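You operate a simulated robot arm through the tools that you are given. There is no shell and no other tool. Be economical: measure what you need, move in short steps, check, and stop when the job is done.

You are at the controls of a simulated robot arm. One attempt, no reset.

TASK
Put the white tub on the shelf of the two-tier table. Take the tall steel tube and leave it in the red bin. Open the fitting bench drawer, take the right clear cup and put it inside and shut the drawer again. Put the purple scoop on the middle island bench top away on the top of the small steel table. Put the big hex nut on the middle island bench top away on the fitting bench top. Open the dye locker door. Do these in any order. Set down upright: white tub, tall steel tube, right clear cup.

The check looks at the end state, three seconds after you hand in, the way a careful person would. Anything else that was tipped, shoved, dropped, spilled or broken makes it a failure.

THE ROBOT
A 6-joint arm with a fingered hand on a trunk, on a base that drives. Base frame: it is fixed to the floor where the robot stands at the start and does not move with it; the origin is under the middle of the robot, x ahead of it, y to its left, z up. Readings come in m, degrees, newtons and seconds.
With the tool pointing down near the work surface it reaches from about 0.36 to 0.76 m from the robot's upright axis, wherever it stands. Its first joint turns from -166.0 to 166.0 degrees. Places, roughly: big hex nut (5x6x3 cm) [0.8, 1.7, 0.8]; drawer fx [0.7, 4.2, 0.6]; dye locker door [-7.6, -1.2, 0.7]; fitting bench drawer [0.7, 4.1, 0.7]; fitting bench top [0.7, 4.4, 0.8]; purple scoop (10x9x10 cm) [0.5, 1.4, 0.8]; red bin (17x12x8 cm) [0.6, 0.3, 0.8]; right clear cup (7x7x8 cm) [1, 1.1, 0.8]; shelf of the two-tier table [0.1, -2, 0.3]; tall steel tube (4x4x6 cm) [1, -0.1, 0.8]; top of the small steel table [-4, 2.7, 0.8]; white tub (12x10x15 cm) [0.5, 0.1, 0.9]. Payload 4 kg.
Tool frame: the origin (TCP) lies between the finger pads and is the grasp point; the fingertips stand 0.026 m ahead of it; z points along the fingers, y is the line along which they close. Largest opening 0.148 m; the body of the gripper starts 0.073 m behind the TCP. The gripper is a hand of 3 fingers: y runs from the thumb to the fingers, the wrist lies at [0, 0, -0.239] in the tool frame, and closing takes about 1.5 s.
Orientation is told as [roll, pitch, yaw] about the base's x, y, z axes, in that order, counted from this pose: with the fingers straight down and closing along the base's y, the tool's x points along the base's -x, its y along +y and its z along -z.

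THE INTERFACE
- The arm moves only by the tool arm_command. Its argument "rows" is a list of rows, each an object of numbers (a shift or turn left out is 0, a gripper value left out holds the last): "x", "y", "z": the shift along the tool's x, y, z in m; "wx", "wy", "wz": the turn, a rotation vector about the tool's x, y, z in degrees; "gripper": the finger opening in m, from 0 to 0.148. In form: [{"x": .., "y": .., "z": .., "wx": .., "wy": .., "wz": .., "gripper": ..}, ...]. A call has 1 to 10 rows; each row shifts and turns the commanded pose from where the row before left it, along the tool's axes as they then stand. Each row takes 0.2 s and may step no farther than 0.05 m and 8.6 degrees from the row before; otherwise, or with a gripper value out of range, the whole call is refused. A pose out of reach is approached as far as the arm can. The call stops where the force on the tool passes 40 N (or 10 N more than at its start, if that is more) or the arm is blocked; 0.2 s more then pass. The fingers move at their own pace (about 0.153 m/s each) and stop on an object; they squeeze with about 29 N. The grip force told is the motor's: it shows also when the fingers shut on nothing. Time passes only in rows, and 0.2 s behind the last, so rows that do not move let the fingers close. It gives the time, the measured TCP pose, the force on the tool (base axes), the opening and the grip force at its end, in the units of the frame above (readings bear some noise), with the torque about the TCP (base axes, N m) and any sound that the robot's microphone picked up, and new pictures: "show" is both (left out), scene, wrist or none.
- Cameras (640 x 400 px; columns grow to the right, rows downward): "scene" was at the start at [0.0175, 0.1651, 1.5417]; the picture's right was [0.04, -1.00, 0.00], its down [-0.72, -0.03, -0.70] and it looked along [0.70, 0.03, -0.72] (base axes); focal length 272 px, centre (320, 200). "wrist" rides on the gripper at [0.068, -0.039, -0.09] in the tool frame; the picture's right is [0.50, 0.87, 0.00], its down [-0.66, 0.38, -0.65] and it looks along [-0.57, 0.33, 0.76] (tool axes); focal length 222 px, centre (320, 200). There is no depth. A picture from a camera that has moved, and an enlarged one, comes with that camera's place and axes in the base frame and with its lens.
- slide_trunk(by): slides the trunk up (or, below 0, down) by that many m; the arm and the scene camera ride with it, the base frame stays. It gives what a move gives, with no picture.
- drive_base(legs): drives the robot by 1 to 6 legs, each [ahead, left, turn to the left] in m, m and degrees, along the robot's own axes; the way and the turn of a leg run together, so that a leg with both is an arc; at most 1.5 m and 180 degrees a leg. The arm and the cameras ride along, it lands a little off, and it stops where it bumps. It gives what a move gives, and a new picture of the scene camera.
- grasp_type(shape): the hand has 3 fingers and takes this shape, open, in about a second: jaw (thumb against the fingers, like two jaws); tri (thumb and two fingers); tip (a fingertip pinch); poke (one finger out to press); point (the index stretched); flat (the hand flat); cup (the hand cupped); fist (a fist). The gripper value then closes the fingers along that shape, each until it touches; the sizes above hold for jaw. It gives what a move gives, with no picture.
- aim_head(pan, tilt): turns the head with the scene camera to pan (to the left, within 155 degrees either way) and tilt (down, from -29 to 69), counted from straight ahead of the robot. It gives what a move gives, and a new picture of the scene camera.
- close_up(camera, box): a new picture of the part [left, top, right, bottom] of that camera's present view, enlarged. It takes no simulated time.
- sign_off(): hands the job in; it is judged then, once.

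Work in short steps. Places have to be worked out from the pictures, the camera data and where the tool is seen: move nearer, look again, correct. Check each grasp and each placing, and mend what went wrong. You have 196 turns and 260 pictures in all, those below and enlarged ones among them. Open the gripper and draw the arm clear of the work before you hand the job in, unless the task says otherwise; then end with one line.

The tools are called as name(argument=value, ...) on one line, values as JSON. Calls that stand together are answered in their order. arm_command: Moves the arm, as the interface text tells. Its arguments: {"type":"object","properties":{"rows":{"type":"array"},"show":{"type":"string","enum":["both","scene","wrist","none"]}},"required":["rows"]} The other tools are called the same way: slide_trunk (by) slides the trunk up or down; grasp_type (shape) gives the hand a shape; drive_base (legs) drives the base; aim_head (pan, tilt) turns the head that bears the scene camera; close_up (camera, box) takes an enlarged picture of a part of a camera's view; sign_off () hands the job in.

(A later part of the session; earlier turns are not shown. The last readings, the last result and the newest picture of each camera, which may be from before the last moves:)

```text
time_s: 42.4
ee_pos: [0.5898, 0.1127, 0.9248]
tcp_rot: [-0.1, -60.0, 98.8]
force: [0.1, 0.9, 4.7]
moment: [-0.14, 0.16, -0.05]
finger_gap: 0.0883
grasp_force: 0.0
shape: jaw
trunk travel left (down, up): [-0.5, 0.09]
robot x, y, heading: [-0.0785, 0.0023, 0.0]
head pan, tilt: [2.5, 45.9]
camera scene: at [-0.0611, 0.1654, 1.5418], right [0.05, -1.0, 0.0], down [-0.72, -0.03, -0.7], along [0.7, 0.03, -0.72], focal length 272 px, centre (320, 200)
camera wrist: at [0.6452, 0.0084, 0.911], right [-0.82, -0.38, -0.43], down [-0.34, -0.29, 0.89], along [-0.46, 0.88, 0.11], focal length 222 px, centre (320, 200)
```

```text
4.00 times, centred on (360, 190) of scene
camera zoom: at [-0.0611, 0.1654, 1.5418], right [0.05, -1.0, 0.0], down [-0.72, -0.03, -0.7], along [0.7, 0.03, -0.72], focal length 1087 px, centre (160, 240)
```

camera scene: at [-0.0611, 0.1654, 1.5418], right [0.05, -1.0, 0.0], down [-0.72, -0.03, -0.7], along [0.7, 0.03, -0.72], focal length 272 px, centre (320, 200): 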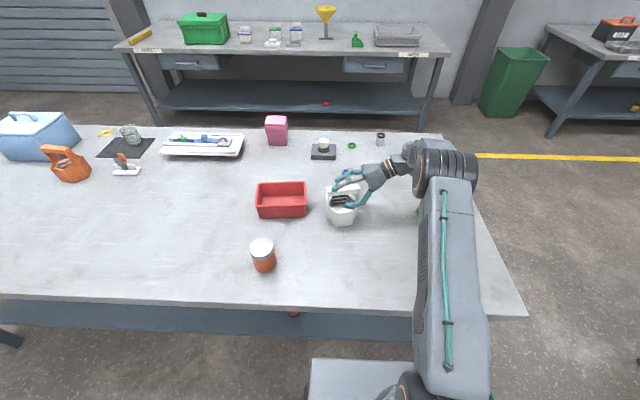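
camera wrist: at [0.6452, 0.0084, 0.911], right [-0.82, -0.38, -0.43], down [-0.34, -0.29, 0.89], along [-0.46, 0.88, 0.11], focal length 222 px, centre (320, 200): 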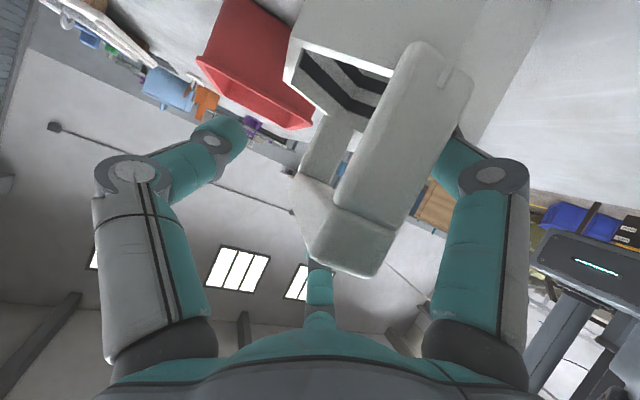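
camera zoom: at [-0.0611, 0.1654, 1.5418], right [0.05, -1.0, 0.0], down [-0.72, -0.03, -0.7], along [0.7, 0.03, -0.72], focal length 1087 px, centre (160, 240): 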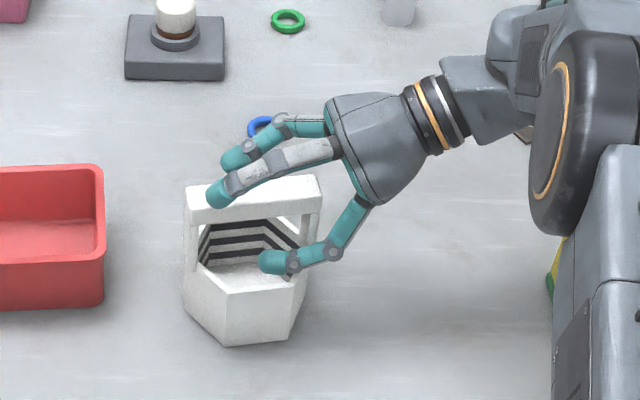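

Now the geometry is clear: the three fingers sit 120° apart (thumb at −y, fingers at ±30° of +x), so the bar must lie along tool x. I'll back out and use a horizontal approach with the two fingers below the bar (their knuckles hang less) and the thumb on top.

arm_command(rows=[{"x": -0.03, "z": -0.0175}, {"x": -0.034, "z": -0.02}, {"x": -0.034, "z": -0.02}, {"x": -0.034, "z": -0.02}, {"x": 0.022, "z": -0.038}, {"x": 0.022, "z": -0.038}, {"x": 0.022, "z": -0.038}, {"x": 0.022, "z": -0.038, "gripper": 0.07}], show="none")

drive_base(legs=[[-0.22, 0, 0]])

arm_command(rows=[{"wx": 7.13, "wz": 4.11}, {"wx": 7.13, "wz": 4.11}, {"wx": 7.13, "wz": 4.11}, {"wx": 7.13, "wz": 4.11}, {"wx": 7.13, "wz": 4.11}, {"wx": 7.13, "wz": 4.11}, {"wx": 7.13, "wz": 4.11}, {"wx": 7.13, "wz": 4.11}, {"wx": 7.13, "wz": 4.11}, {"wx": 7.13, "wz": 4.11}], show="none")

arm_command(rows=[{"wx": 6.9, "wz": 4}, {"wy": -8}, {"wy": -8}, {"wy": -7}, {"wy": -7}, {"wz": -8.5}, {"wz": -8.5}, {"wz": -8.5}, {"wz": -8.5}, {"wz": -8.5}], show="none")

arm_command(rows=[{"wz": -8.5}, {"wz": -8.5}, {"wz": -8.5}, {"wz": -8.5}, {"wz": -8.5}, {"wz": -5}, {}], show="scene")

close_up(camera="scene", box=[310, 120, 380, 200])

```text
time_s: 44.2
ee_pos: [0.6046, -0.0489, 1.0546]
tcp_rot: [-0.1, -60.1, 98.6]
force: [1.4, -0.5, -0.4]
moment: [0.03, 0.02, 0.0]
finger_gap: 0.0703
grasp_force: 0.1
shape: jaw
out of reach, approached as far as the arm can: row 8
trunk travel left (down, up): [-0.5, 0.09]
robot x, y, heading: [-0.0765, -0.0002, 0.3]
head pan, tilt: [2.5, 45.9]
```

```text
time_s: 45.9
ee_pos: [0.3821, -0.0498, 1.0538]
tcp_rot: [-0.2, -59.9, 98.7]
force: [0.3, 0.2, -0.5]
moment: [0.0, 0.0, -0.01]
finger_gap: 0.0706
grasp_force: 0.1
shape: jaw
trunk travel left (down, up): [-0.5, 0.09]
robot x, y, heading: [-0.3002, -0.002, -0.2]
head pan, tilt: [2.5, 45.9]
camera scene: at [-0.282, 0.1648, 1.5417], right [0.05, -1.0, 0.0], down [-0.72, -0.03, -0.7], along [0.7, 0.03, -0.72], focal length 272 px, centre (320, 200)
```

scene: 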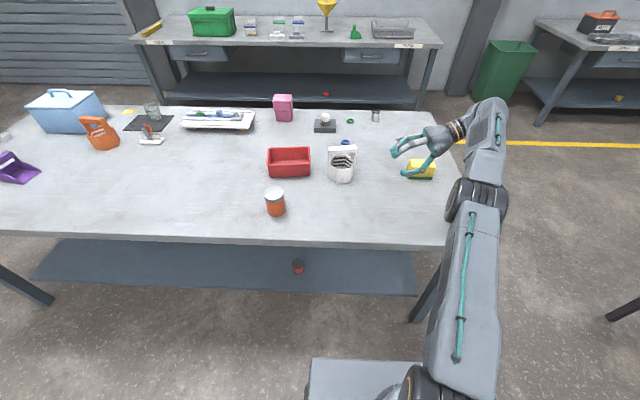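

```text
time_s: 48.1
ee_pos: [0.3806, -0.0972, 1.0811]
tcp_rot: [2.9, -60.2, 87.7]
force: [-0.7, -0.4, 0.9]
moment: [0.0, 0.02, 0.0]
finger_gap: 0.0701
grasp_force: 0.1
shape: jaw
out of reach, approached as far as the arm can: row 1, 2, 3, 4, 5, 6, 7, 8, 9, 10
trunk travel left (down, up): [-0.5, 0.09]
robot x, y, heading: [-0.2961, 0.0012, 0.3]
head pan, tilt: [2.5, 45.9]
```

```text
time_s: 50.3
ee_pos: [0.3805, -0.1188, 1.0932]
tcp_rot: [-90.3, -49.5, 177.5]
force: [0.2, 0.2, -0.5]
moment: [0.0, -0.03, 0.03]
finger_gap: 0.0704
grasp_force: 0.0
shape: jaw
out of reach, approached as far as the arm can: row 1, 5
trunk travel left (down, up): [-0.5, 0.09]
robot x, y, heading: [-0.3014, 0.0009, -0.0]
head pan, tilt: [2.5, 45.9]
```

```text
time_s: 51.9
ee_pos: [0.3802, -0.1182, 1.0945]
tcp_rot: [-90.2, -2.0, 177.2]
force: [0.8, 0.1, 0.3]
moment: [0.01, -0.03, 0.03]
finger_gap: 0.0703
grasp_force: 0.0
shape: jaw
trunk travel left (down, up): [-0.5, 0.09]
robot x, y, heading: [-0.2992, -0.0035, -0.1]
head pan, tilt: [2.5, 45.9]
camera scene: at [-0.2819, 0.1648, 1.5417], right [0.05, -1.0, 0.0], down [-0.72, -0.03, -0.7], along [0.7, 0.03, -0.72], focal length 272 px, centre (320, 200)
```

scene: 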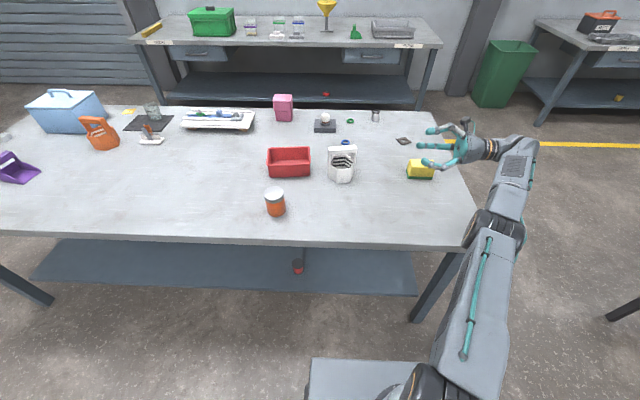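

```text
5.00 times, centred on (345, 160) of scene
camera zoom: at [-0.2819, 0.1648, 1.5417], right [0.05, -1.0, 0.0], down [-0.72, -0.03, -0.7], along [0.7, 0.03, -0.72], focal length 1359 px, centre (195, 400)
```

zoom: 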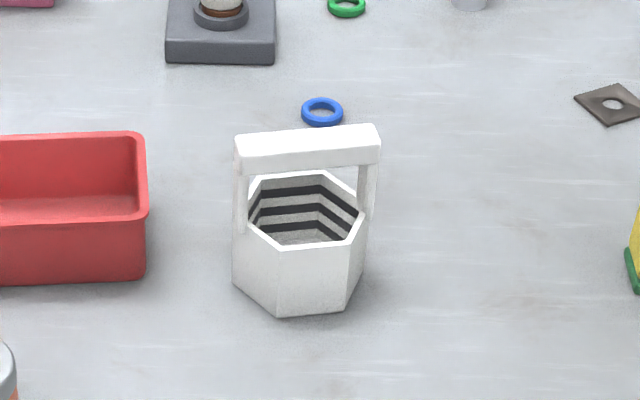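

The hand got stuck at the reach edge so the yaw wasn't done. Tub: handle centre ≈[0.600, 0.112], normal at ~10° azimuth. I bring the hand closer in and yaw it to point forward.

arm_command(rows=[{"z": 0.045, "x": -0.015}, {"z": 0.045, "x": -0.015}, {"wy": 8.55}, {"wy": 8.55}, {"wy": 8.55}, {"wy": 8.55}, {"wy": 8.55}, {"wy": 8.55}, {"wy": 8.55}, {"wy": 8.55}], show="none")

arm_command(rows=[{"wy": 8.55}, {}], show="scene")

```text
time_s: 54.1
ee_pos: [0.6478, -0.1637, 1.1119]
tcp_rot: [-88.1, -0.8, 108.8]
force: [0.3, 0.3, -0.4]
moment: [-0.03, 0.02, 0.02]
finger_gap: 0.0703
grasp_force: 0.0
shape: jaw
out of reach, approached as far as the arm can: row 1, 2, 3, 4, 5, 6, 7, 8, 9, 10
trunk travel left (down, up): [-0.5, 0.09]
robot x, y, heading: [-0.2978, -0.0007, 0.0]
head pan, tilt: [2.5, 45.9]
```

```text
time_s: 54.7
ee_pos: [0.6658, -0.1692, 1.113]
tcp_rot: [-88.0, -0.6, 100.2]
force: [-0.3, 0.8, -0.6]
moment: [-0.02, -0.03, -0.01]
finger_gap: 0.0704
grasp_force: 0.0
shape: jaw
out of reach, approached as far as the arm can: row 1
trunk travel left (down, up): [-0.5, 0.09]
robot x, y, heading: [-0.2975, -0.0046, 0.1]
head pan, tilt: [2.5, 45.9]
camera scene: at [-0.2818, 0.1651, 1.5417], right [0.05, -1.0, 0.0], down [-0.72, -0.03, -0.7], along [0.7, 0.03, -0.72], focal length 272 px, centre (320, 200)
```

scene: 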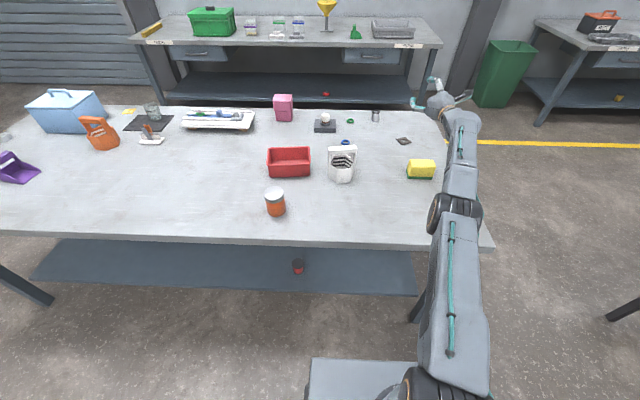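

Arm is stretched straight, but the hand now points forward at ~10°. I pull it back along the tool axis.

arm_command(rows=[{"z": -0.05}, {"z": -0.05}, {"z": -0.05}, {"z": -0.05}, {"z": -0.05}, {"z": -0.05}], show="scene")

```text
time_s: 56.1
ee_pos: [0.4102, -0.2381, 1.13]
tcp_rot: [-88.1, -0.5, 100.3]
force: [-1.1, -0.2, 0.3]
moment: [-0.01, -0.03, 0.02]
finger_gap: 0.07
grasp_force: 0.1
shape: jaw
out of reach, approached as far as the arm can: row 1, 2
trunk travel left (down, up): [-0.5, 0.09]
robot x, y, heading: [-0.3006, 0.0008, 0.3]
head pan, tilt: [2.5, 45.9]
camera scene: at [-0.2826, 0.165, 1.5417], right [0.05, -1.0, 0.0], down [-0.72, -0.03, -0.7], along [0.7, 0.03, -0.72], focal length 272 px, centre (320, 200)
```

scene: 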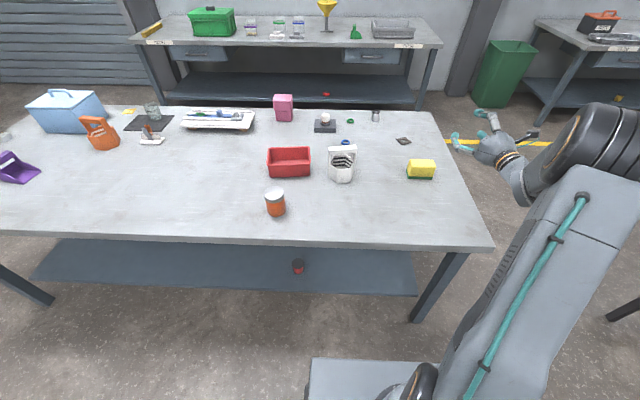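

Hand is oriented as wanted. I move across to in front of the handle at height, then lower.

arm_command(rows=[{"x": -0.0445, "z": 0.01}, {"x": -0.0445, "z": 0.01}, {"x": -0.0445, "z": 0.01}, {"x": -0.0445, "z": 0.01}, {"x": -0.0445, "z": 0.01}, {"x": -0.0445, "z": 0.01}, {"x": -0.0445, "z": 0.01}, {"y": 0.04}, {"y": 0.04}, {}], show="none")

arm_command(rows=[{"y": 0.04}, {"y": 0.04}, {"y": 0.04}, {}], show="both")

```text
time_s: 58.3
ee_pos: [0.4219, 0.0796, 1.0486]
tcp_rot: [-88.0, -0.6, 100.3]
force: [0.0, -0.8, -0.4]
moment: [0.02, -0.05, 0.01]
finger_gap: 0.0699
grasp_force: 0.1
shape: jaw
trunk travel left (down, up): [-0.5, 0.09]
robot x, y, heading: [-0.2963, -0.0006, -0.1]
head pan, tilt: [2.5, 45.9]
```

```text
time_s: 59.3
ee_pos: [0.417, 0.0832, 0.9309]
tcp_rot: [-88.0, -0.6, 100.4]
force: [0.1, -0.2, 0.2]
moment: [-0.01, -0.02, 0.01]
finger_gap: 0.0702
grasp_force: 0.2
shape: jaw
trunk travel left (down, up): [-0.5, 0.09]
robot x, y, heading: [-0.3014, -0.002, 0.2]
head pan, tilt: [2.5, 45.9]
camera scene: at [-0.2816, 0.1649, 1.5417], right [0.05, -1.0, 0.0], down [-0.72, -0.03, -0.7], along [0.69, 0.03, -0.72], focal length 272 px, centre (320, 200)
camera wrist: at [0.3408, -0.0012, 0.9707], right [0.06, -0.49, -0.87], down [-0.77, 0.53, -0.35], along [0.63, 0.69, -0.35], focal length 222 px, centre (320, 200)
```

scene: 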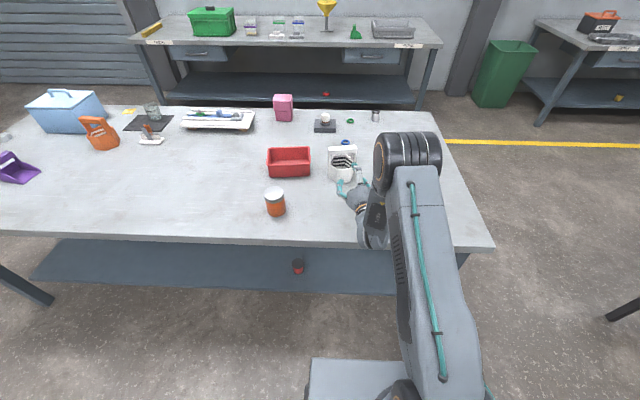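
wrist: 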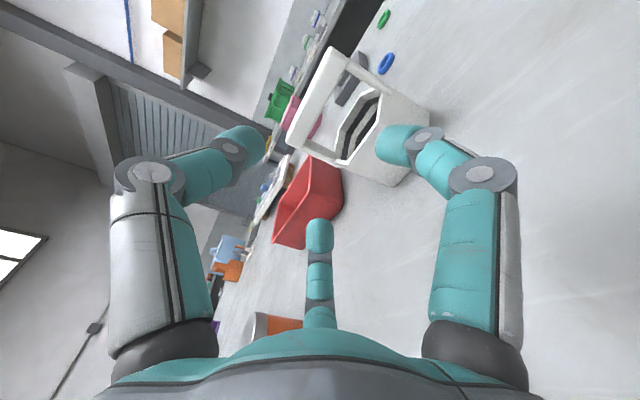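

Bar is in good view. Zoom to measure its height relative to the tool.

close_up(camera="wrist", box=[260, 20, 460, 200])

```text
2.22 times, centred on (360, 110) of wrist
camera zoom: at [0.3408, -0.0012, 0.9707], right [0.06, -0.49, -0.87], down [-0.77, 0.53, -0.35], along [0.63, 0.69, -0.35], focal length 494 px, centre (231, 400)
```

zoom: 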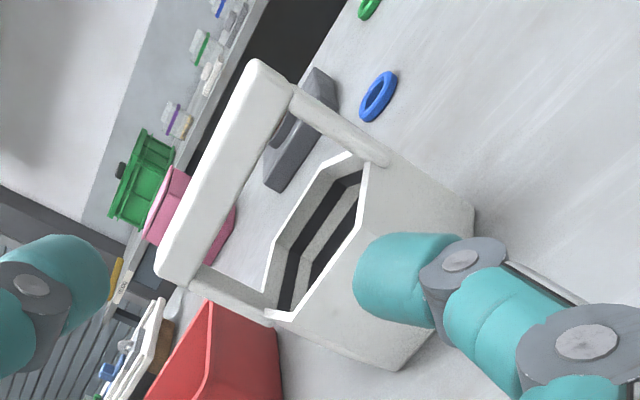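

Bar spans z 0.912–0.935. I advance 0.187 m so the TCP sits at the bar.

arm_command(rows=[{"z": 0.04, "x": 0.002}, {"z": 0.04, "x": 0.0015}, {"z": 0.04}, {"z": 0.035}, {"z": 0.03, "y": 0.001}, {}], show="wrist")

close_up(camera="scene", box=[310, 120, 380, 200])

```text
time_s: 60.7
ee_pos: [0.5985, 0.1111, 0.9212]
tcp_rot: [-88.0, -0.6, 100.3]
force: [-0.8, 0.4, 0.2]
moment: [0.01, 0.0, -0.02]
finger_gap: 0.07
grasp_force: 0.0
shape: jaw
trunk travel left (down, up): [-0.5, 0.09]
robot x, y, heading: [-0.2996, 0.0015, 0.2]
head pan, tilt: [2.5, 45.9]
camera wrist: at [0.523, 0.0292, 0.9625], right [0.06, -0.49, -0.87], down [-0.77, 0.53, -0.35], along [0.63, 0.69, -0.35], focal length 222 px, centre (320, 200)
```

wrist: 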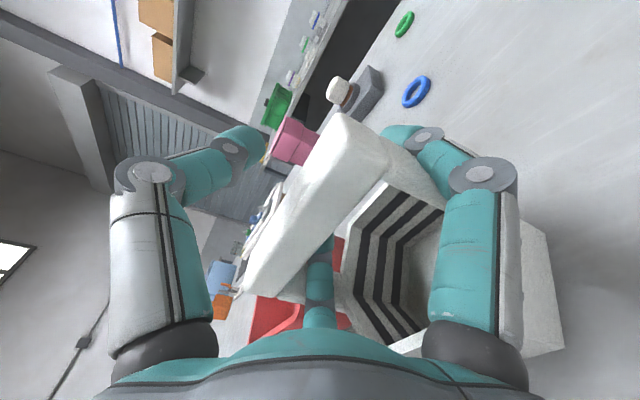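

```text
5.00 times, centred on (345, 160) of scene
camera zoom: at [-0.2817, 0.1649, 1.5417], right [0.05, -1.0, 0.0], down [-0.72, -0.03, -0.7], along [0.69, 0.03, -0.72], focal length 1359 px, centre (195, 400)
```

zoom: 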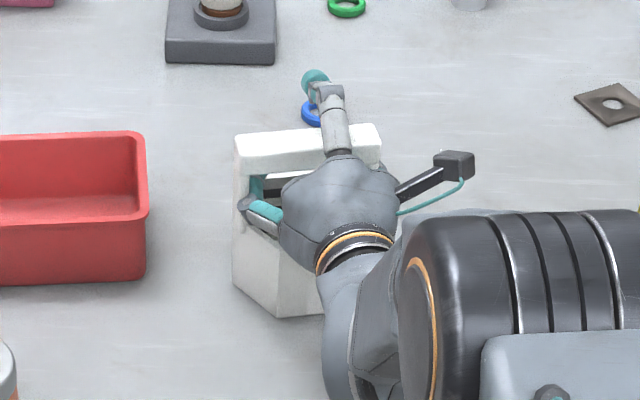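

No contact, fingers under the bar, thumb above. Close.

arm_command(rows=[{"z": 0.004, "gripper": 0.0}, {}, {}, {}, {}, {}], show="wrist")

```text
time_s: 62.1
ee_pos: [0.6027, 0.1124, 0.9226]
tcp_rot: [-88.2, -0.6, 100.4]
force: [1.8, 0.2, 2.6]
moment: [-0.04, 0.06, 0.03]
finger_gap: 0.0026
grasp_force: 29.4
shape: jaw
trunk travel left (down, up): [-0.5, 0.09]
robot x, y, heading: [-0.3015, 0.0007, 0.1]
head pan, tilt: [2.5, 45.9]
camera wrist: at [0.5267, 0.0294, 0.9628], right [0.06, -0.49, -0.87], down [-0.77, 0.53, -0.35], along [0.63, 0.69, -0.35], focal length 222 px, centre (320, 200)
```

wrist: 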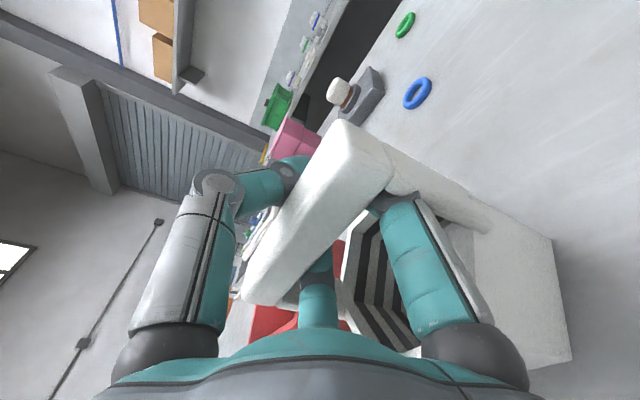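

The fingers hooked around behind the bar – a wrapping hold. Try a small lift.

arm_command(rows=[{"y": -0.01}, {"y": -0.02}, {"y": -0.03}, {}], show="both")

close_up(camera="scene", box=[310, 120, 380, 200])

```text
time_s: 63.1
ee_pos: [0.6048, 0.1111, 0.9803]
tcp_rot: [-88.0, -0.6, 100.4]
force: [0.0, -0.2, -1.8]
moment: [0.0, -0.03, -0.02]
finger_gap: 0.0026
grasp_force: 28.6
shape: jaw
trunk travel left (down, up): [-0.5, 0.09]
robot x, y, heading: [-0.2982, -0.0009, 0.2]
head pan, tilt: [2.5, 45.9]
camera scene: at [-0.282, 0.1649, 1.5417], right [0.05, -1.0, 0.0], down [-0.72, -0.03, -0.7], along [0.7, 0.03, -0.72], focal length 272 px, centre (320, 200)
camera wrist: at [0.5293, 0.0288, 1.022], right [0.06, -0.49, -0.87], down [-0.77, 0.53, -0.35], along [0.63, 0.69, -0.35], focal length 222 px, centre (320, 200)
```

scene: 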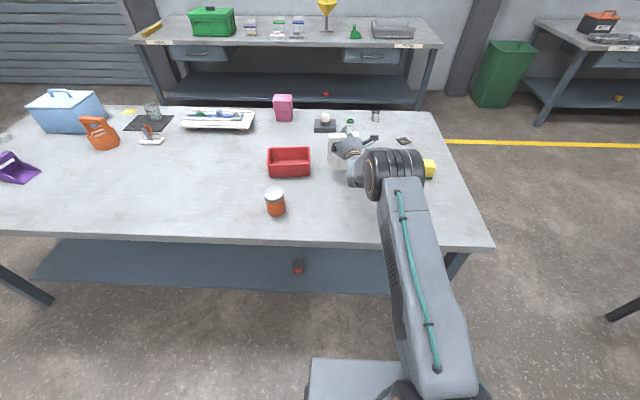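
wrist: 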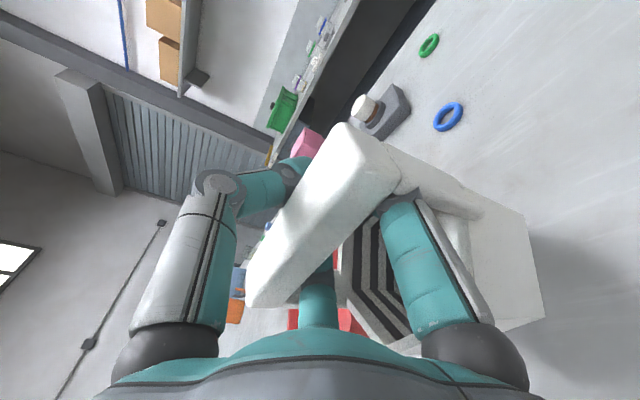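

```text
5.00 times, centred on (345, 160) of scene
camera zoom: at [-0.282, 0.1649, 1.5417], right [0.05, -1.0, 0.0], down [-0.72, -0.03, -0.7], along [0.7, 0.03, -0.72], focal length 1359 px, centre (195, 400)
```

zoom: 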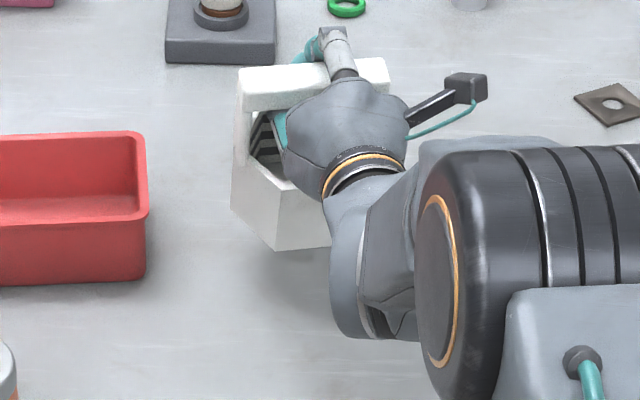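

Lifted and hanging upright. I raise a bit, draw in, and look at the route to the right.

arm_command(rows=[{"y": -0.03}, {"y": -0.04}, {"z": -0.04}, {"z": -0.04}, {}], show="none")

aim_head(pan=-100, tilt=55)

aim_head(pan=-80, tilt=30)

```text
time_s: 64.3
ee_pos: [0.5296, 0.095, 1.0549]
tcp_rot: [-88.0, -0.6, 100.2]
force: [-0.6, -0.2, -1.4]
moment: [-0.04, -0.01, 0.01]
finger_gap: 0.0028
grasp_force: 28.7
shape: jaw
trunk travel left (down, up): [-0.5, 0.09]
robot x, y, heading: [-0.2973, -0.0021, 0.0]
head pan, tilt: [2.5, 45.9]
```

```text
time_s: 66.1
ee_pos: [0.5282, 0.096, 1.0544]
tcp_rot: [-88.0, -0.6, 100.2]
force: [-0.2, 0.3, -2.2]
moment: [-0.01, 0.01, -0.02]
finger_gap: 0.0026
grasp_force: 29.4
shape: jaw
trunk travel left (down, up): [-0.5, 0.09]
robot x, y, heading: [-0.2973, -0.0009, 0.1]
head pan, tilt: [-100.0, 55.0]
camera scene: at [-0.3746, 0.0901, 1.5295], right [-0.99, 0.17, 0.0], down [0.14, 0.81, -0.57], along [-0.1, -0.57, -0.82], focal length 272 px, centre (320, 200)
```

scene: 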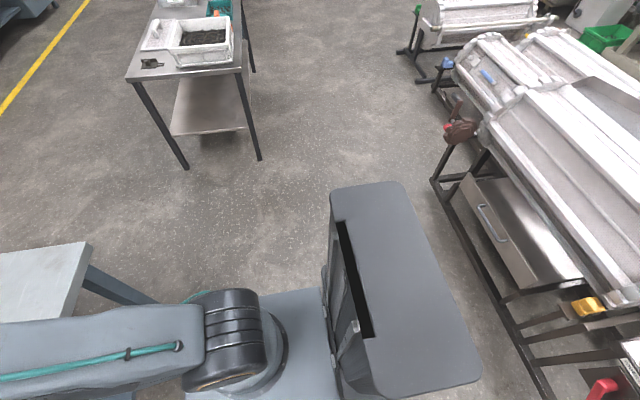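

```text
time_s: 67.0
ee_pos: [0.5289, 0.0956, 1.0544]
tcp_rot: [-88.0, -0.6, 100.2]
force: [-0.3, -0.2, -1.7]
moment: [0.0, -0.05, 0.0]
finger_gap: 0.0026
grasp_force: 29.3
shape: jaw
trunk travel left (down, up): [-0.5, 0.09]
robot x, y, heading: [-0.2991, -0.0002, 0.0]
head pan, tilt: [-80.0, 30.0]
camera scene: at [-0.3464, 0.0722, 1.5655], right [-0.98, -0.18, 0.0], down [-0.09, 0.49, -0.87], along [0.15, -0.85, -0.5], focal length 272 px, centre (320, 200)
```

scene: 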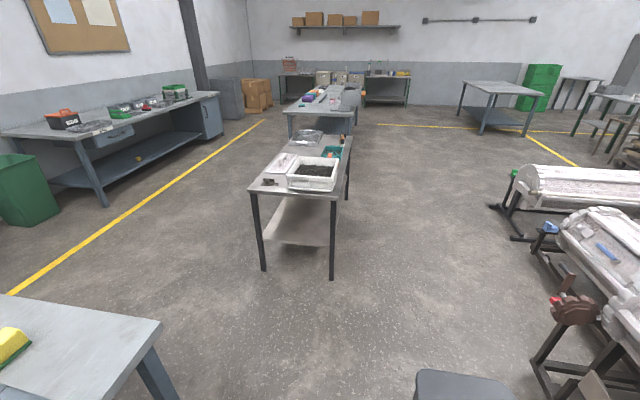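

The grey box is the robot's own rear. The two-tier table has near legs at y≈−1.42, x −0.18…0.37, shelf z≈0.28–0.30, clear in front. I drive: back up, turn right 90°, approach partway.

drive_base(legs=[[-0.15, 0, 0], [0, 0, -90], [0.42, 0, 0], [0, 0.25, 0]])

aim_head(pan=10, tilt=40)

```text
time_s: 75.7
ee_pos: [-0.1084, -1.2458, 1.0543]
tcp_rot: [-88.0, -0.5, 10.1]
force: [0.3, -1.5, -1.7]
moment: [-0.02, -0.01, 0.02]
finger_gap: 0.0021
grasp_force: 29.0
shape: jaw
trunk travel left (down, up): [-0.5, 0.09]
robot x, y, heading: [-0.2047, -0.4166, -90.1]
head pan, tilt: [-80.0, 30.0]
camera scene: at [-0.1334, -0.3729, 1.5656], right [-0.17, 0.98, 0.0], down [0.49, 0.09, -0.87], along [-0.85, -0.15, -0.5], focal length 272 px, centre (320, 200)
```

scene: 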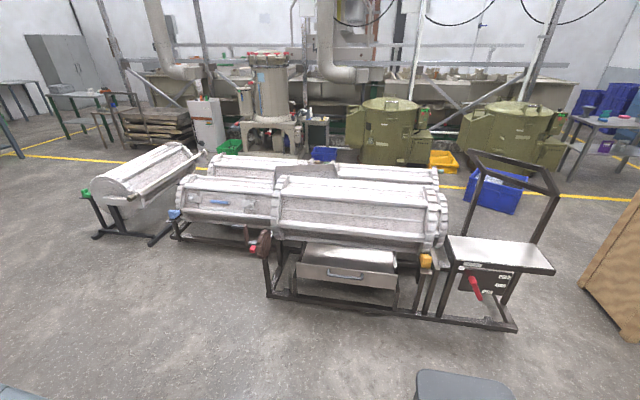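

```text
time_s: 77.4
ee_pos: [-0.1095, -1.2461, 1.0547]
tcp_rot: [-88.0, -0.7, 10.1]
force: [-0.6, -0.3, -3.8]
moment: [-0.06, -0.03, 0.0]
finger_gap: 0.0027
grasp_force: 28.8
shape: jaw
trunk travel left (down, up): [-0.5, 0.09]
robot x, y, heading: [-0.202, -0.4176, -89.9]
head pan, tilt: [10.0, 40.0]
camera scene: at [-0.0297, -0.441, 1.5502], right [-0.98, -0.17, 0.0], down [-0.11, 0.63, -0.77], along [0.13, -0.75, -0.64], focal length 272 px, centre (320, 200)
```

scene: 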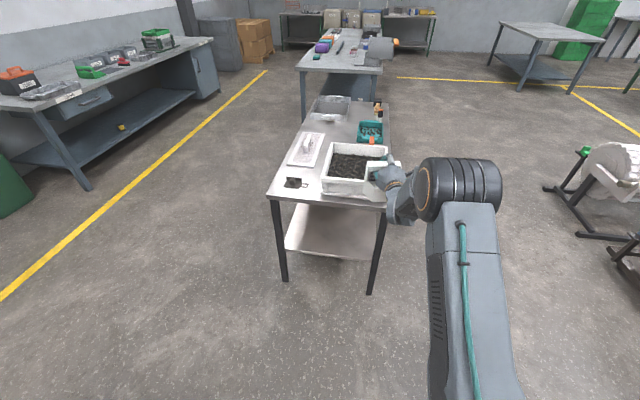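

Shelf looks empty. Zoom on the shelf to get its height and edge.

close_up(camera="scene", box=[260, 170, 420, 300])

```text
3.08 times, centred on (340, 235) of scene
camera zoom: at [-0.0297, -0.441, 1.5502], right [-0.98, -0.17, 0.0], down [-0.11, 0.63, -0.77], along [0.13, -0.75, -0.64], focal length 836 px, centre (258, 92)
```

zoom: 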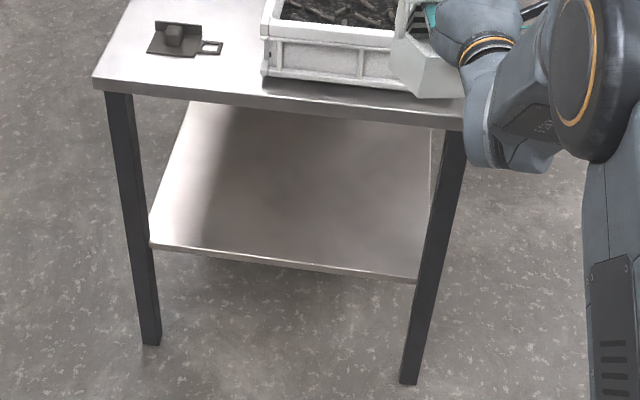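

Shelf surface ≈0.31, front edge ≈−1.42, table top ≈0.73. I strafe left a bit and slide the trunk down in front of the table.

drive_base(legs=[[0, 0.13, 0]])

slide_trunk(by=-0.49)

aim_head(pan=5, tilt=25)

```text
time_s: 78.7
ee_pos: [0.0247, -1.2461, 1.0549]
tcp_rot: [-88.0, -0.6, 10.2]
force: [-0.8, 0.1, -1.3]
moment: [-0.03, -0.01, 0.02]
finger_gap: 0.0026
grasp_force: 28.8
shape: jaw
trunk travel left (down, up): [-0.5, 0.09]
robot x, y, heading: [-0.0744, -0.414, -89.9]
head pan, tilt: [10.0, 40.0]
camera scene: at [0.1017, -0.4408, 1.5502], right [-0.98, -0.17, 0.0], down [-0.11, 0.63, -0.77], along [0.13, -0.75, -0.64], focal length 272 px, centre (320, 200)
```

scene: 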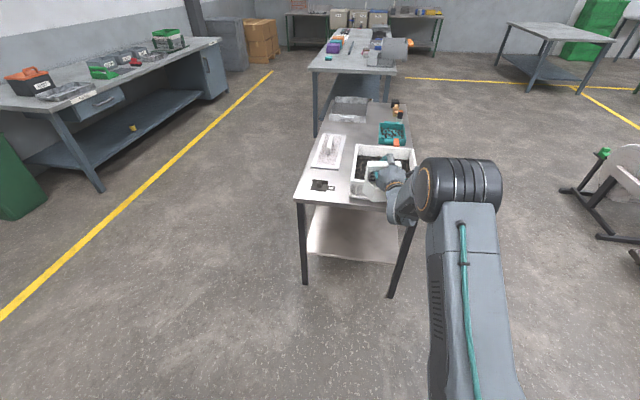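

```text
refused: -0.49 is not a number from -0.4 to 0.4
```

```text
time_s: 79.5
ee_pos: [0.024, -1.2461, 1.0545]
tcp_rot: [-88.1, -0.6, 10.3]
force: [-0.2, -0.4, -2.8]
moment: [-0.02, 0.01, -0.01]
finger_gap: 0.0025
grasp_force: 29.0
shape: jaw
trunk travel left (down, up): [-0.5, 0.09]
robot x, y, heading: [-0.0734, -0.4162, -89.9]
head pan, tilt: [5.0, 25.0]
camera scene: at [0.0948, -0.4488, 1.5735], right [-1.0, -0.09, 0.0], down [-0.04, 0.42, -0.91], along [0.08, -0.9, -0.42], focal length 272 px, centre (320, 200)
```

scene: 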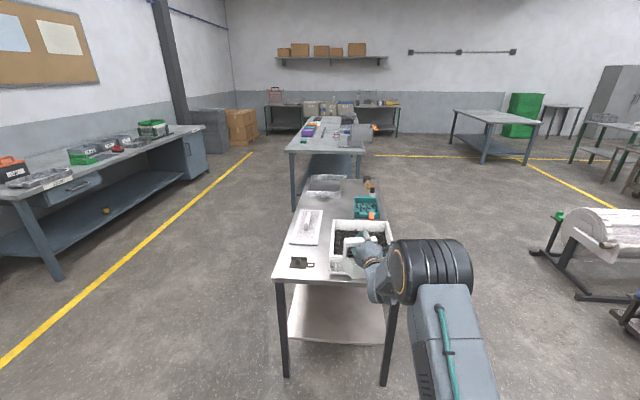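

Slide the trunk in two steps.

slide_trunk(by=-0.4)

slide_trunk(by=-0.09)

aim_head(pan=5, tilt=30)

```text
time_s: 83.3
ee_pos: [0.0235, -1.2466, 0.6533]
tcp_rot: [-88.1, -0.6, 10.2]
force: [0.1, 0.3, -1.5]
moment: [0.02, -0.02, 0.0]
finger_gap: 0.0025
grasp_force: 28.9
shape: jaw
trunk travel left (down, up): [-0.1, 0.49]
robot x, y, heading: [-0.0667, -0.4185, -89.6]
head pan, tilt: [5.0, 25.0]
```

```text
time_s: 84.5
ee_pos: [0.0239, -1.2458, 0.5644]
tcp_rot: [-87.9, -0.6, 10.2]
force: [-0.5, 0.3, -2.1]
moment: [0.0, 0.02, 0.04]
finger_gap: 0.0024
grasp_force: 29.3
shape: jaw
trunk travel left (down, up): [-0.01, 0.58]
robot x, y, heading: [-0.0722, -0.4141, -90.2]
head pan, tilt: [5.0, 25.0]
```

```text
time_s: 85.2
ee_pos: [0.0221, -1.2454, 0.5637]
tcp_rot: [-88.0, -0.6, 10.2]
force: [-0.8, -0.6, -2.4]
moment: [-0.02, 0.01, 0.03]
finger_gap: 0.0024
grasp_force: 29.4
shape: jaw
trunk travel left (down, up): [-0.01, 0.58]
robot x, y, heading: [-0.0689, -0.4161, -89.9]
head pan, tilt: [5.0, 30.0]
camera scene: at [0.0946, -0.4471, 1.0756], right [-1.0, -0.09, 0.0], down [-0.04, 0.5, -0.87], along [0.08, -0.86, -0.5], focal length 272 px, centre (320, 200)
```

scene: 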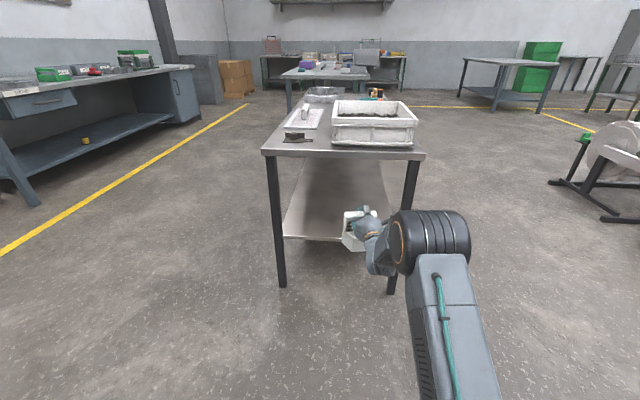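

Tub hangs in front of the shelf. I lower 8.5 cm and shift 6 cm toward +x, then check.

arm_command(rows=[{"y": 0.03, "x": -0.02}, {"y": 0.03, "x": -0.02}, {"y": 0.025, "x": -0.02}, {}], show="wrist")

close_up(camera="scene", box=[250, 120, 490, 300])

```text
time_s: 86.2
ee_pos: [0.0819, -1.2301, 0.4794]
tcp_rot: [-88.0, -0.6, 10.2]
force: [-0.1, 0.2, -1.3]
moment: [-0.06, -0.02, -0.04]
finger_gap: 0.0026
grasp_force: 28.8
shape: jaw
trunk travel left (down, up): [-0.01, 0.58]
robot x, y, heading: [-0.0757, -0.4161, -89.9]
head pan, tilt: [5.0, 30.0]
camera wrist: at [-0.0012, -1.1562, 0.5205], right [-0.49, -0.06, -0.87], down [0.53, 0.77, -0.35], along [0.69, -0.63, -0.35], focal length 222 px, centre (320, 200)
```

wrist: 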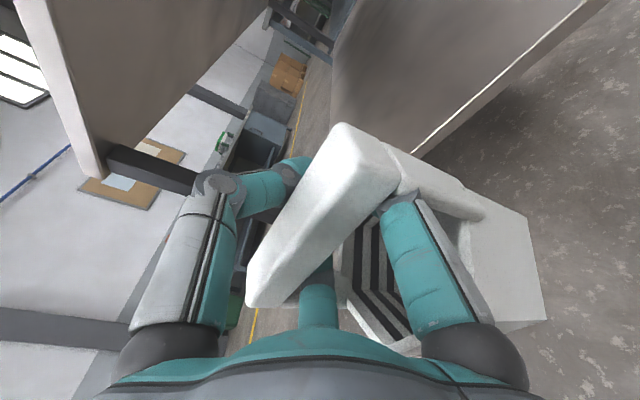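

```text
2.22 times, centred on (370, 210) of scene
camera zoom: at [0.0946, -0.4471, 1.0756], right [-1.0, -0.09, 0.0], down [-0.04, 0.5, -0.87], along [0.08, -0.86, -0.5], focal length 604 px, centre (209, 178)
```

zoom: 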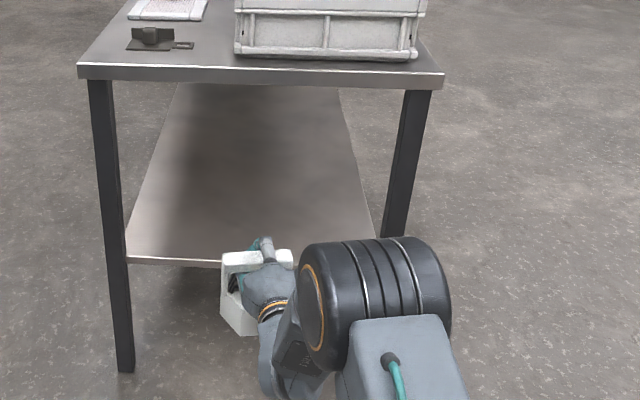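

Shelf ≈0.305. The elbow drum would come near the right leg, so I strafe 0.1 m left first, then drive in 0.29 m.

drive_base(legs=[[0, 0.1, 0], [0.15, 0, 0]])

close_up(camera="scene", box=[200, 100, 520, 340])

```text
time_s: 88.3
ee_pos: [0.1817, -1.3825, 0.4802]
tcp_rot: [-88.1, -0.6, 10.1]
force: [0.0, -0.6, -1.9]
moment: [-0.02, 0.03, 0.02]
finger_gap: 0.0029
grasp_force: 28.7
shape: jaw
trunk travel left (down, up): [-0.01, 0.58]
robot x, y, heading: [0.0261, -0.5678, -89.9]
head pan, tilt: [5.0, 30.0]
camera scene: at [0.1948, -0.598, 1.0756], right [-1.0, -0.09, 0.0], down [-0.04, 0.5, -0.87], along [0.08, -0.86, -0.5], focal length 272 px, centre (320, 200)
```

scene: 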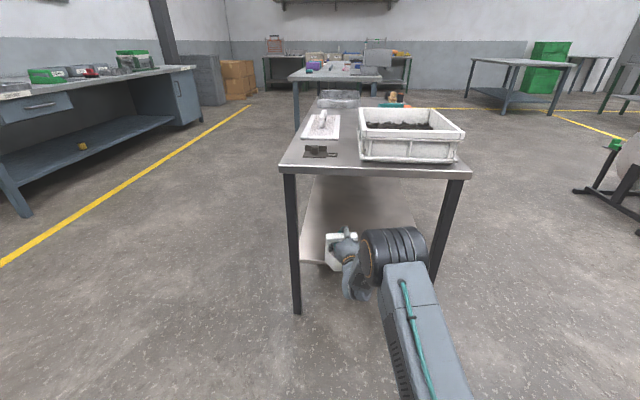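

```text
1.67 times, centred on (360, 220) of scene
camera zoom: at [0.1948, -0.598, 1.0756], right [-1.0, -0.09, 0.0], down [-0.04, 0.5, -0.87], along [0.08, -0.86, -0.5], focal length 453 px, centre (253, 167)
```

zoom: 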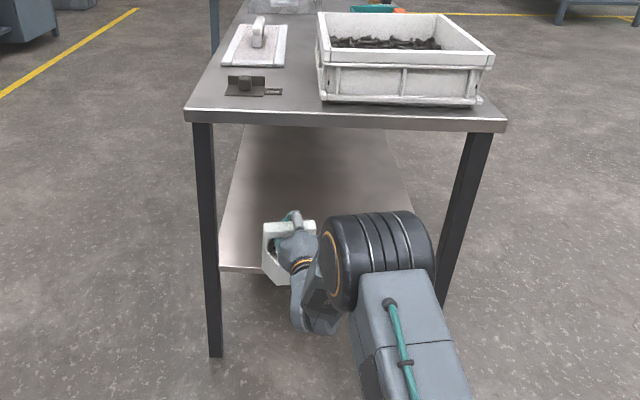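

Clear on both sides; drive in the remaining 0.14 m.

drive_base(legs=[[0.145, 0, 0]])

close_up(camera="wrist", box=[0, 0, 640, 400])

```text
time_s: 89.7
ee_pos: [0.1833, -1.5265, 0.4806]
tcp_rot: [-88.0, -0.7, 10.2]
force: [0.3, 1.0, -1.0]
moment: [-0.04, 0.02, -0.02]
finger_gap: 0.0026
grasp_force: 28.7
shape: jaw
trunk travel left (down, up): [-0.01, 0.58]
robot x, y, heading: [0.0282, -0.7096, -89.8]
head pan, tilt: [5.0, 30.0]
camera scene: at [0.1949, -0.7425, 1.0756], right [-1.0, -0.09, 0.0], down [-0.04, 0.5, -0.87], along [0.08, -0.86, -0.5], focal length 272 px, centre (320, 200)
```

scene: 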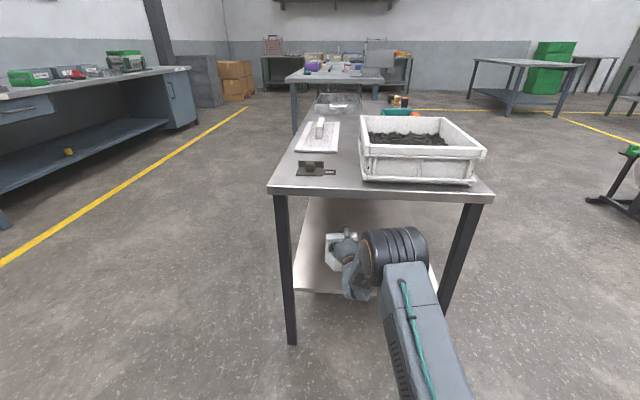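

```text
1.00 times, centred on (320, 200) of wrist (not enlarged: the box is as wide or as high as the picture)
camera zoom: at [0.0993, -1.4517, 0.5206], right [-0.49, -0.06, -0.87], down [0.53, 0.77, -0.35], along [0.69, -0.63, -0.35], focal length 222 px, centre (320, 200)
```

zoom: 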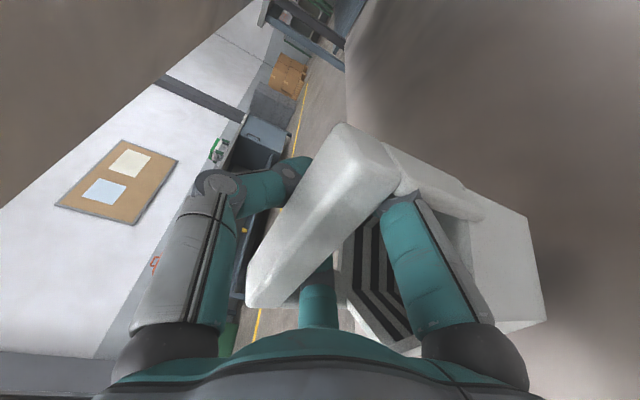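

Tub is over the shelf. Lower in small steps watching force.

arm_command(rows=[{"y": 0.01}, {"y": 0.008}, {"y": 0.006}, {"y": 0.004}, {"y": 0.003}, {}], show="none")

arm_command(rows=[{"y": 0.003}, {"y": 0.003}, {}], show="none")

```text
time_s: 91.1
ee_pos: [0.1835, -1.5262, 0.4493]
tcp_rot: [-88.0, -0.6, 10.3]
force: [0.1, 0.0, 0.1]
moment: [0.01, 0.05, 0.0]
finger_gap: 0.0026
grasp_force: 28.9
shape: jaw
trunk travel left (down, up): [-0.01, 0.58]
robot x, y, heading: [0.0285, -0.7147, -89.8]
head pan, tilt: [5.0, 30.0]
```

```text
time_s: 91.9
ee_pos: [0.1827, -1.5256, 0.4454]
tcp_rot: [-88.4, -0.6, 10.2]
force: [1.3, -4.4, 14.6]
moment: [0.25, 0.06, -0.01]
finger_gap: 0.0031
grasp_force: 29.2
shape: jaw
trunk travel left (down, up): [-0.01, 0.58]
robot x, y, heading: [0.03, -0.7108, -89.9]
head pan, tilt: [5.0, 30.0]
```

Contact made. Ease up 3 mm, and open to 0.07.

arm_command(rows=[{"y": -0.003, "gripper": 0.03}, {}, {"gripper": 0.07}, {}, {}, {}], show="wrist")

```text
time_s: 93.3
ee_pos: [0.1833, -1.5266, 0.4453]
tcp_rot: [-88.0, -0.7, 10.2]
force: [-0.1, -0.3, 0.3]
moment: [-0.01, 0.01, 0.02]
finger_gap: 0.0693
grasp_force: 0.1
shape: jaw
trunk travel left (down, up): [-0.01, 0.58]
robot x, y, heading: [0.0265, -0.7134, -89.7]
head pan, tilt: [5.0, 30.0]
camera wrist: at [0.0995, -1.4504, 0.4869], right [-0.49, -0.06, -0.87], down [0.53, 0.77, -0.35], along [0.69, -0.63, -0.35], focal length 222 px, centre (320, 200)
```

wrist: 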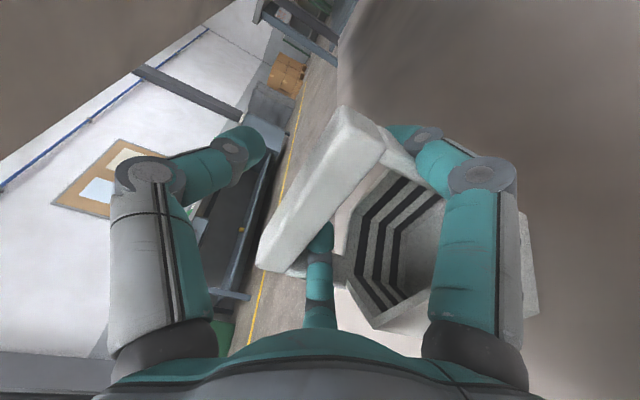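

Released; withdraw straight back along the tool axis and check.

arm_command(rows=[{"z": -0.02}, {"z": -0.03}, {"z": -0.03}, {"z": -0.04}, {"z": -0.03}, {}], show="wrist")

```text
time_s: 94.7
ee_pos: [0.157, -1.378, 0.4503]
tcp_rot: [-88.1, -0.6, 10.3]
force: [-0.2, -0.1, 0.5]
moment: [0.03, 0.01, -0.01]
finger_gap: 0.0695
grasp_force: 0.0
shape: jaw
trunk travel left (down, up): [-0.01, 0.58]
robot x, y, heading: [0.0291, -0.7136, -90.0]
head pan, tilt: [5.0, 30.0]
camera wrist: at [0.0726, -1.3027, 0.4922], right [-0.49, -0.06, -0.87], down [0.53, 0.77, -0.35], along [0.69, -0.63, -0.35], focal length 222 px, centre (320, 200)
```

wrist: 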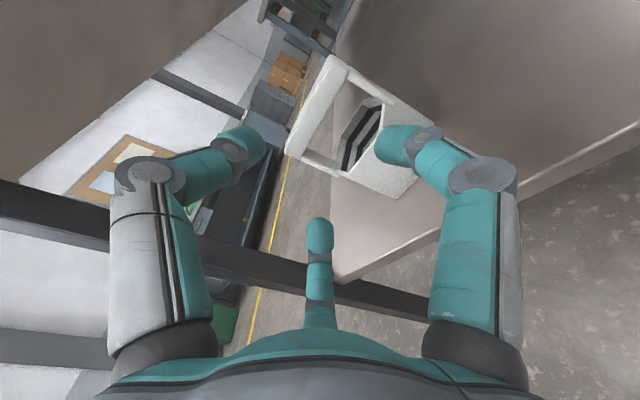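

Tub stands upright on the shelf. I drive back out, raise the trunk, and return the tool to pointing down.

drive_base(legs=[[-0.3, 0, 0], [0, -0.35, 0]])

slide_trunk(by=0.4)

slide_trunk(by=0.09)

close_up(camera="scene", box=[120, 0, 640, 400])

```text
time_s: 98.6
ee_pos: [-0.1941, -1.0828, 0.452]
tcp_rot: [-87.9, -0.6, 10.3]
force: [-0.2, 0.2, -0.3]
moment: [-0.02, -0.01, 0.0]
finger_gap: 0.0697
grasp_force: 0.0
shape: jaw
trunk travel left (down, up): [-0.01, 0.58]
robot x, y, heading: [-0.3216, -0.4142, -90.1]
head pan, tilt: [5.0, 30.0]
camera scene: at [-0.1554, -0.4461, 1.0756], right [-1.0, -0.09, 0.0], down [-0.04, 0.5, -0.87], along [0.08, -0.86, -0.5], focal length 272 px, centre (320, 200)
```

scene: 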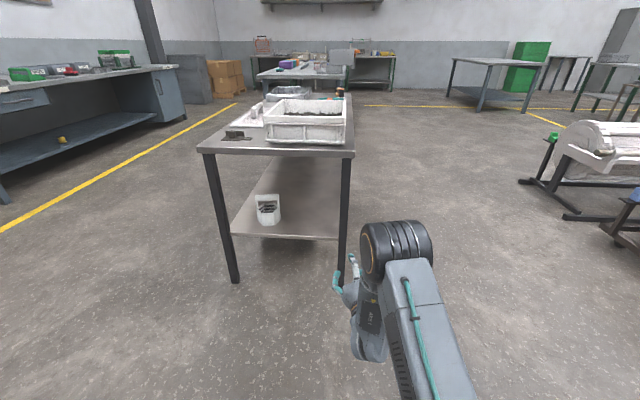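

```text
time_s: 102.4
ee_pos: [-0.1927, -1.0822, 0.8509]
tcp_rot: [-87.9, -0.6, 10.3]
force: [0.2, 0.5, 0.4]
moment: [0.04, 0.0, -0.01]
finger_gap: 0.0695
grasp_force: 0.1
shape: jaw
trunk travel left (down, up): [-0.41, 0.18]
robot x, y, heading: [-0.3208, -0.4183, -90.0]
head pan, tilt: [5.0, 30.0]
```

```text
time_s: 103.7
ee_pos: [-0.1935, -1.0818, 0.9412]
tcp_rot: [-87.9, -0.5, 10.4]
force: [0.4, -0.6, 0.2]
moment: [0.05, -0.02, 0.01]
finger_gap: 0.0694
grasp_force: 0.0
shape: jaw
trunk travel left (down, up): [-0.5, 0.09]
robot x, y, heading: [-0.3225, -0.4185, -90.0]
head pan, tilt: [5.0, 30.0]
```

```text
1.00 times, centred on (380, 200) of scene (not enlarged: the box is as wide or as high as the picture)
camera zoom: at [-0.1553, -0.4462, 1.5655], right [-1.0, -0.09, 0.0], down [-0.04, 0.5, -0.87], along [0.08, -0.86, -0.5], focal length 272 px, centre (260, 200)
```

zoom: 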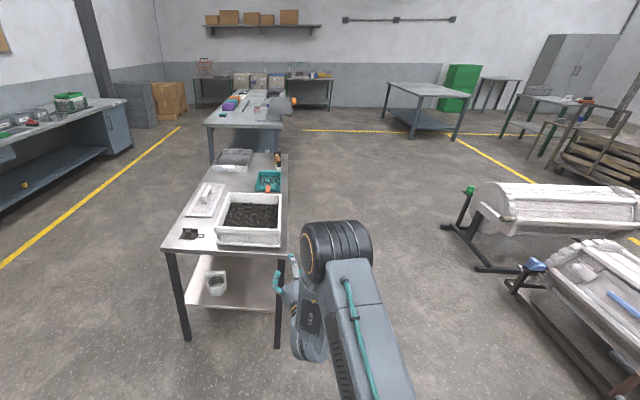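

Now rotate the tool back to pointing down, raised.

arm_command(rows=[{"y": -0.04}, {"y": -0.04}, {"y": -0.04}, {"y": -0.04}, {"wz": 8.5}, {"wz": 8.5}, {"wz": 8.5}, {"wz": 8.5}, {"wz": 8.5}, {"wz": 8.5}], show="none")

arm_command(rows=[{"wz": 8.5}, {"wz": 8.5}, {"wz": 8.5}, {"wz": 8.5}, {"wz": 5}, {"wy": 8.5}, {"wy": 8.5}, {"wy": 8.5}, {"wy": 8.5}, {"wy": 8.5}], show="none")

arm_command(rows=[{"wy": 8.5}, {"wy": 8.5}, {"wy": 8.5}, {"wy": 8.5}, {"wy": 8.5}, {"wy": 3}, {}], show="none")

```text
time_s: 105.8
ee_pos: [-0.1953, -1.0875, 1.1009]
tcp_rot: [-86.8, -51.8, 7.8]
force: [0.3, -0.1, -0.2]
moment: [0.01, -0.01, -0.03]
finger_gap: 0.0697
grasp_force: 0.1
shape: jaw
trunk travel left (down, up): [-0.5, 0.09]
robot x, y, heading: [-0.3169, -0.4175, -89.8]
head pan, tilt: [5.0, 30.0]
```

```text
time_s: 108.0
ee_pos: [-0.1937, -1.0888, 1.101]
tcp_rot: [1.0, -45.5, -80.3]
force: [0.3, -0.5, -0.8]
moment: [-0.01, -0.02, -0.01]
finger_gap: 0.0695
grasp_force: 0.0
shape: jaw
trunk travel left (down, up): [-0.5, 0.09]
robot x, y, heading: [-0.3186, -0.4168, -90.0]
head pan, tilt: [5.0, 30.0]
```

```text
time_s: 109.7
ee_pos: [-0.1941, -1.0891, 1.1002]
tcp_rot: [0.6, -0.1, -79.6]
force: [0.8, 0.2, 0.8]
moment: [0.03, -0.01, 0.01]
finger_gap: 0.0697
grasp_force: 0.0
shape: jaw
trunk travel left (down, up): [-0.5, 0.09]
robot x, y, heading: [-0.3206, -0.4161, -89.8]
head pan, tilt: [5.0, 30.0]
```

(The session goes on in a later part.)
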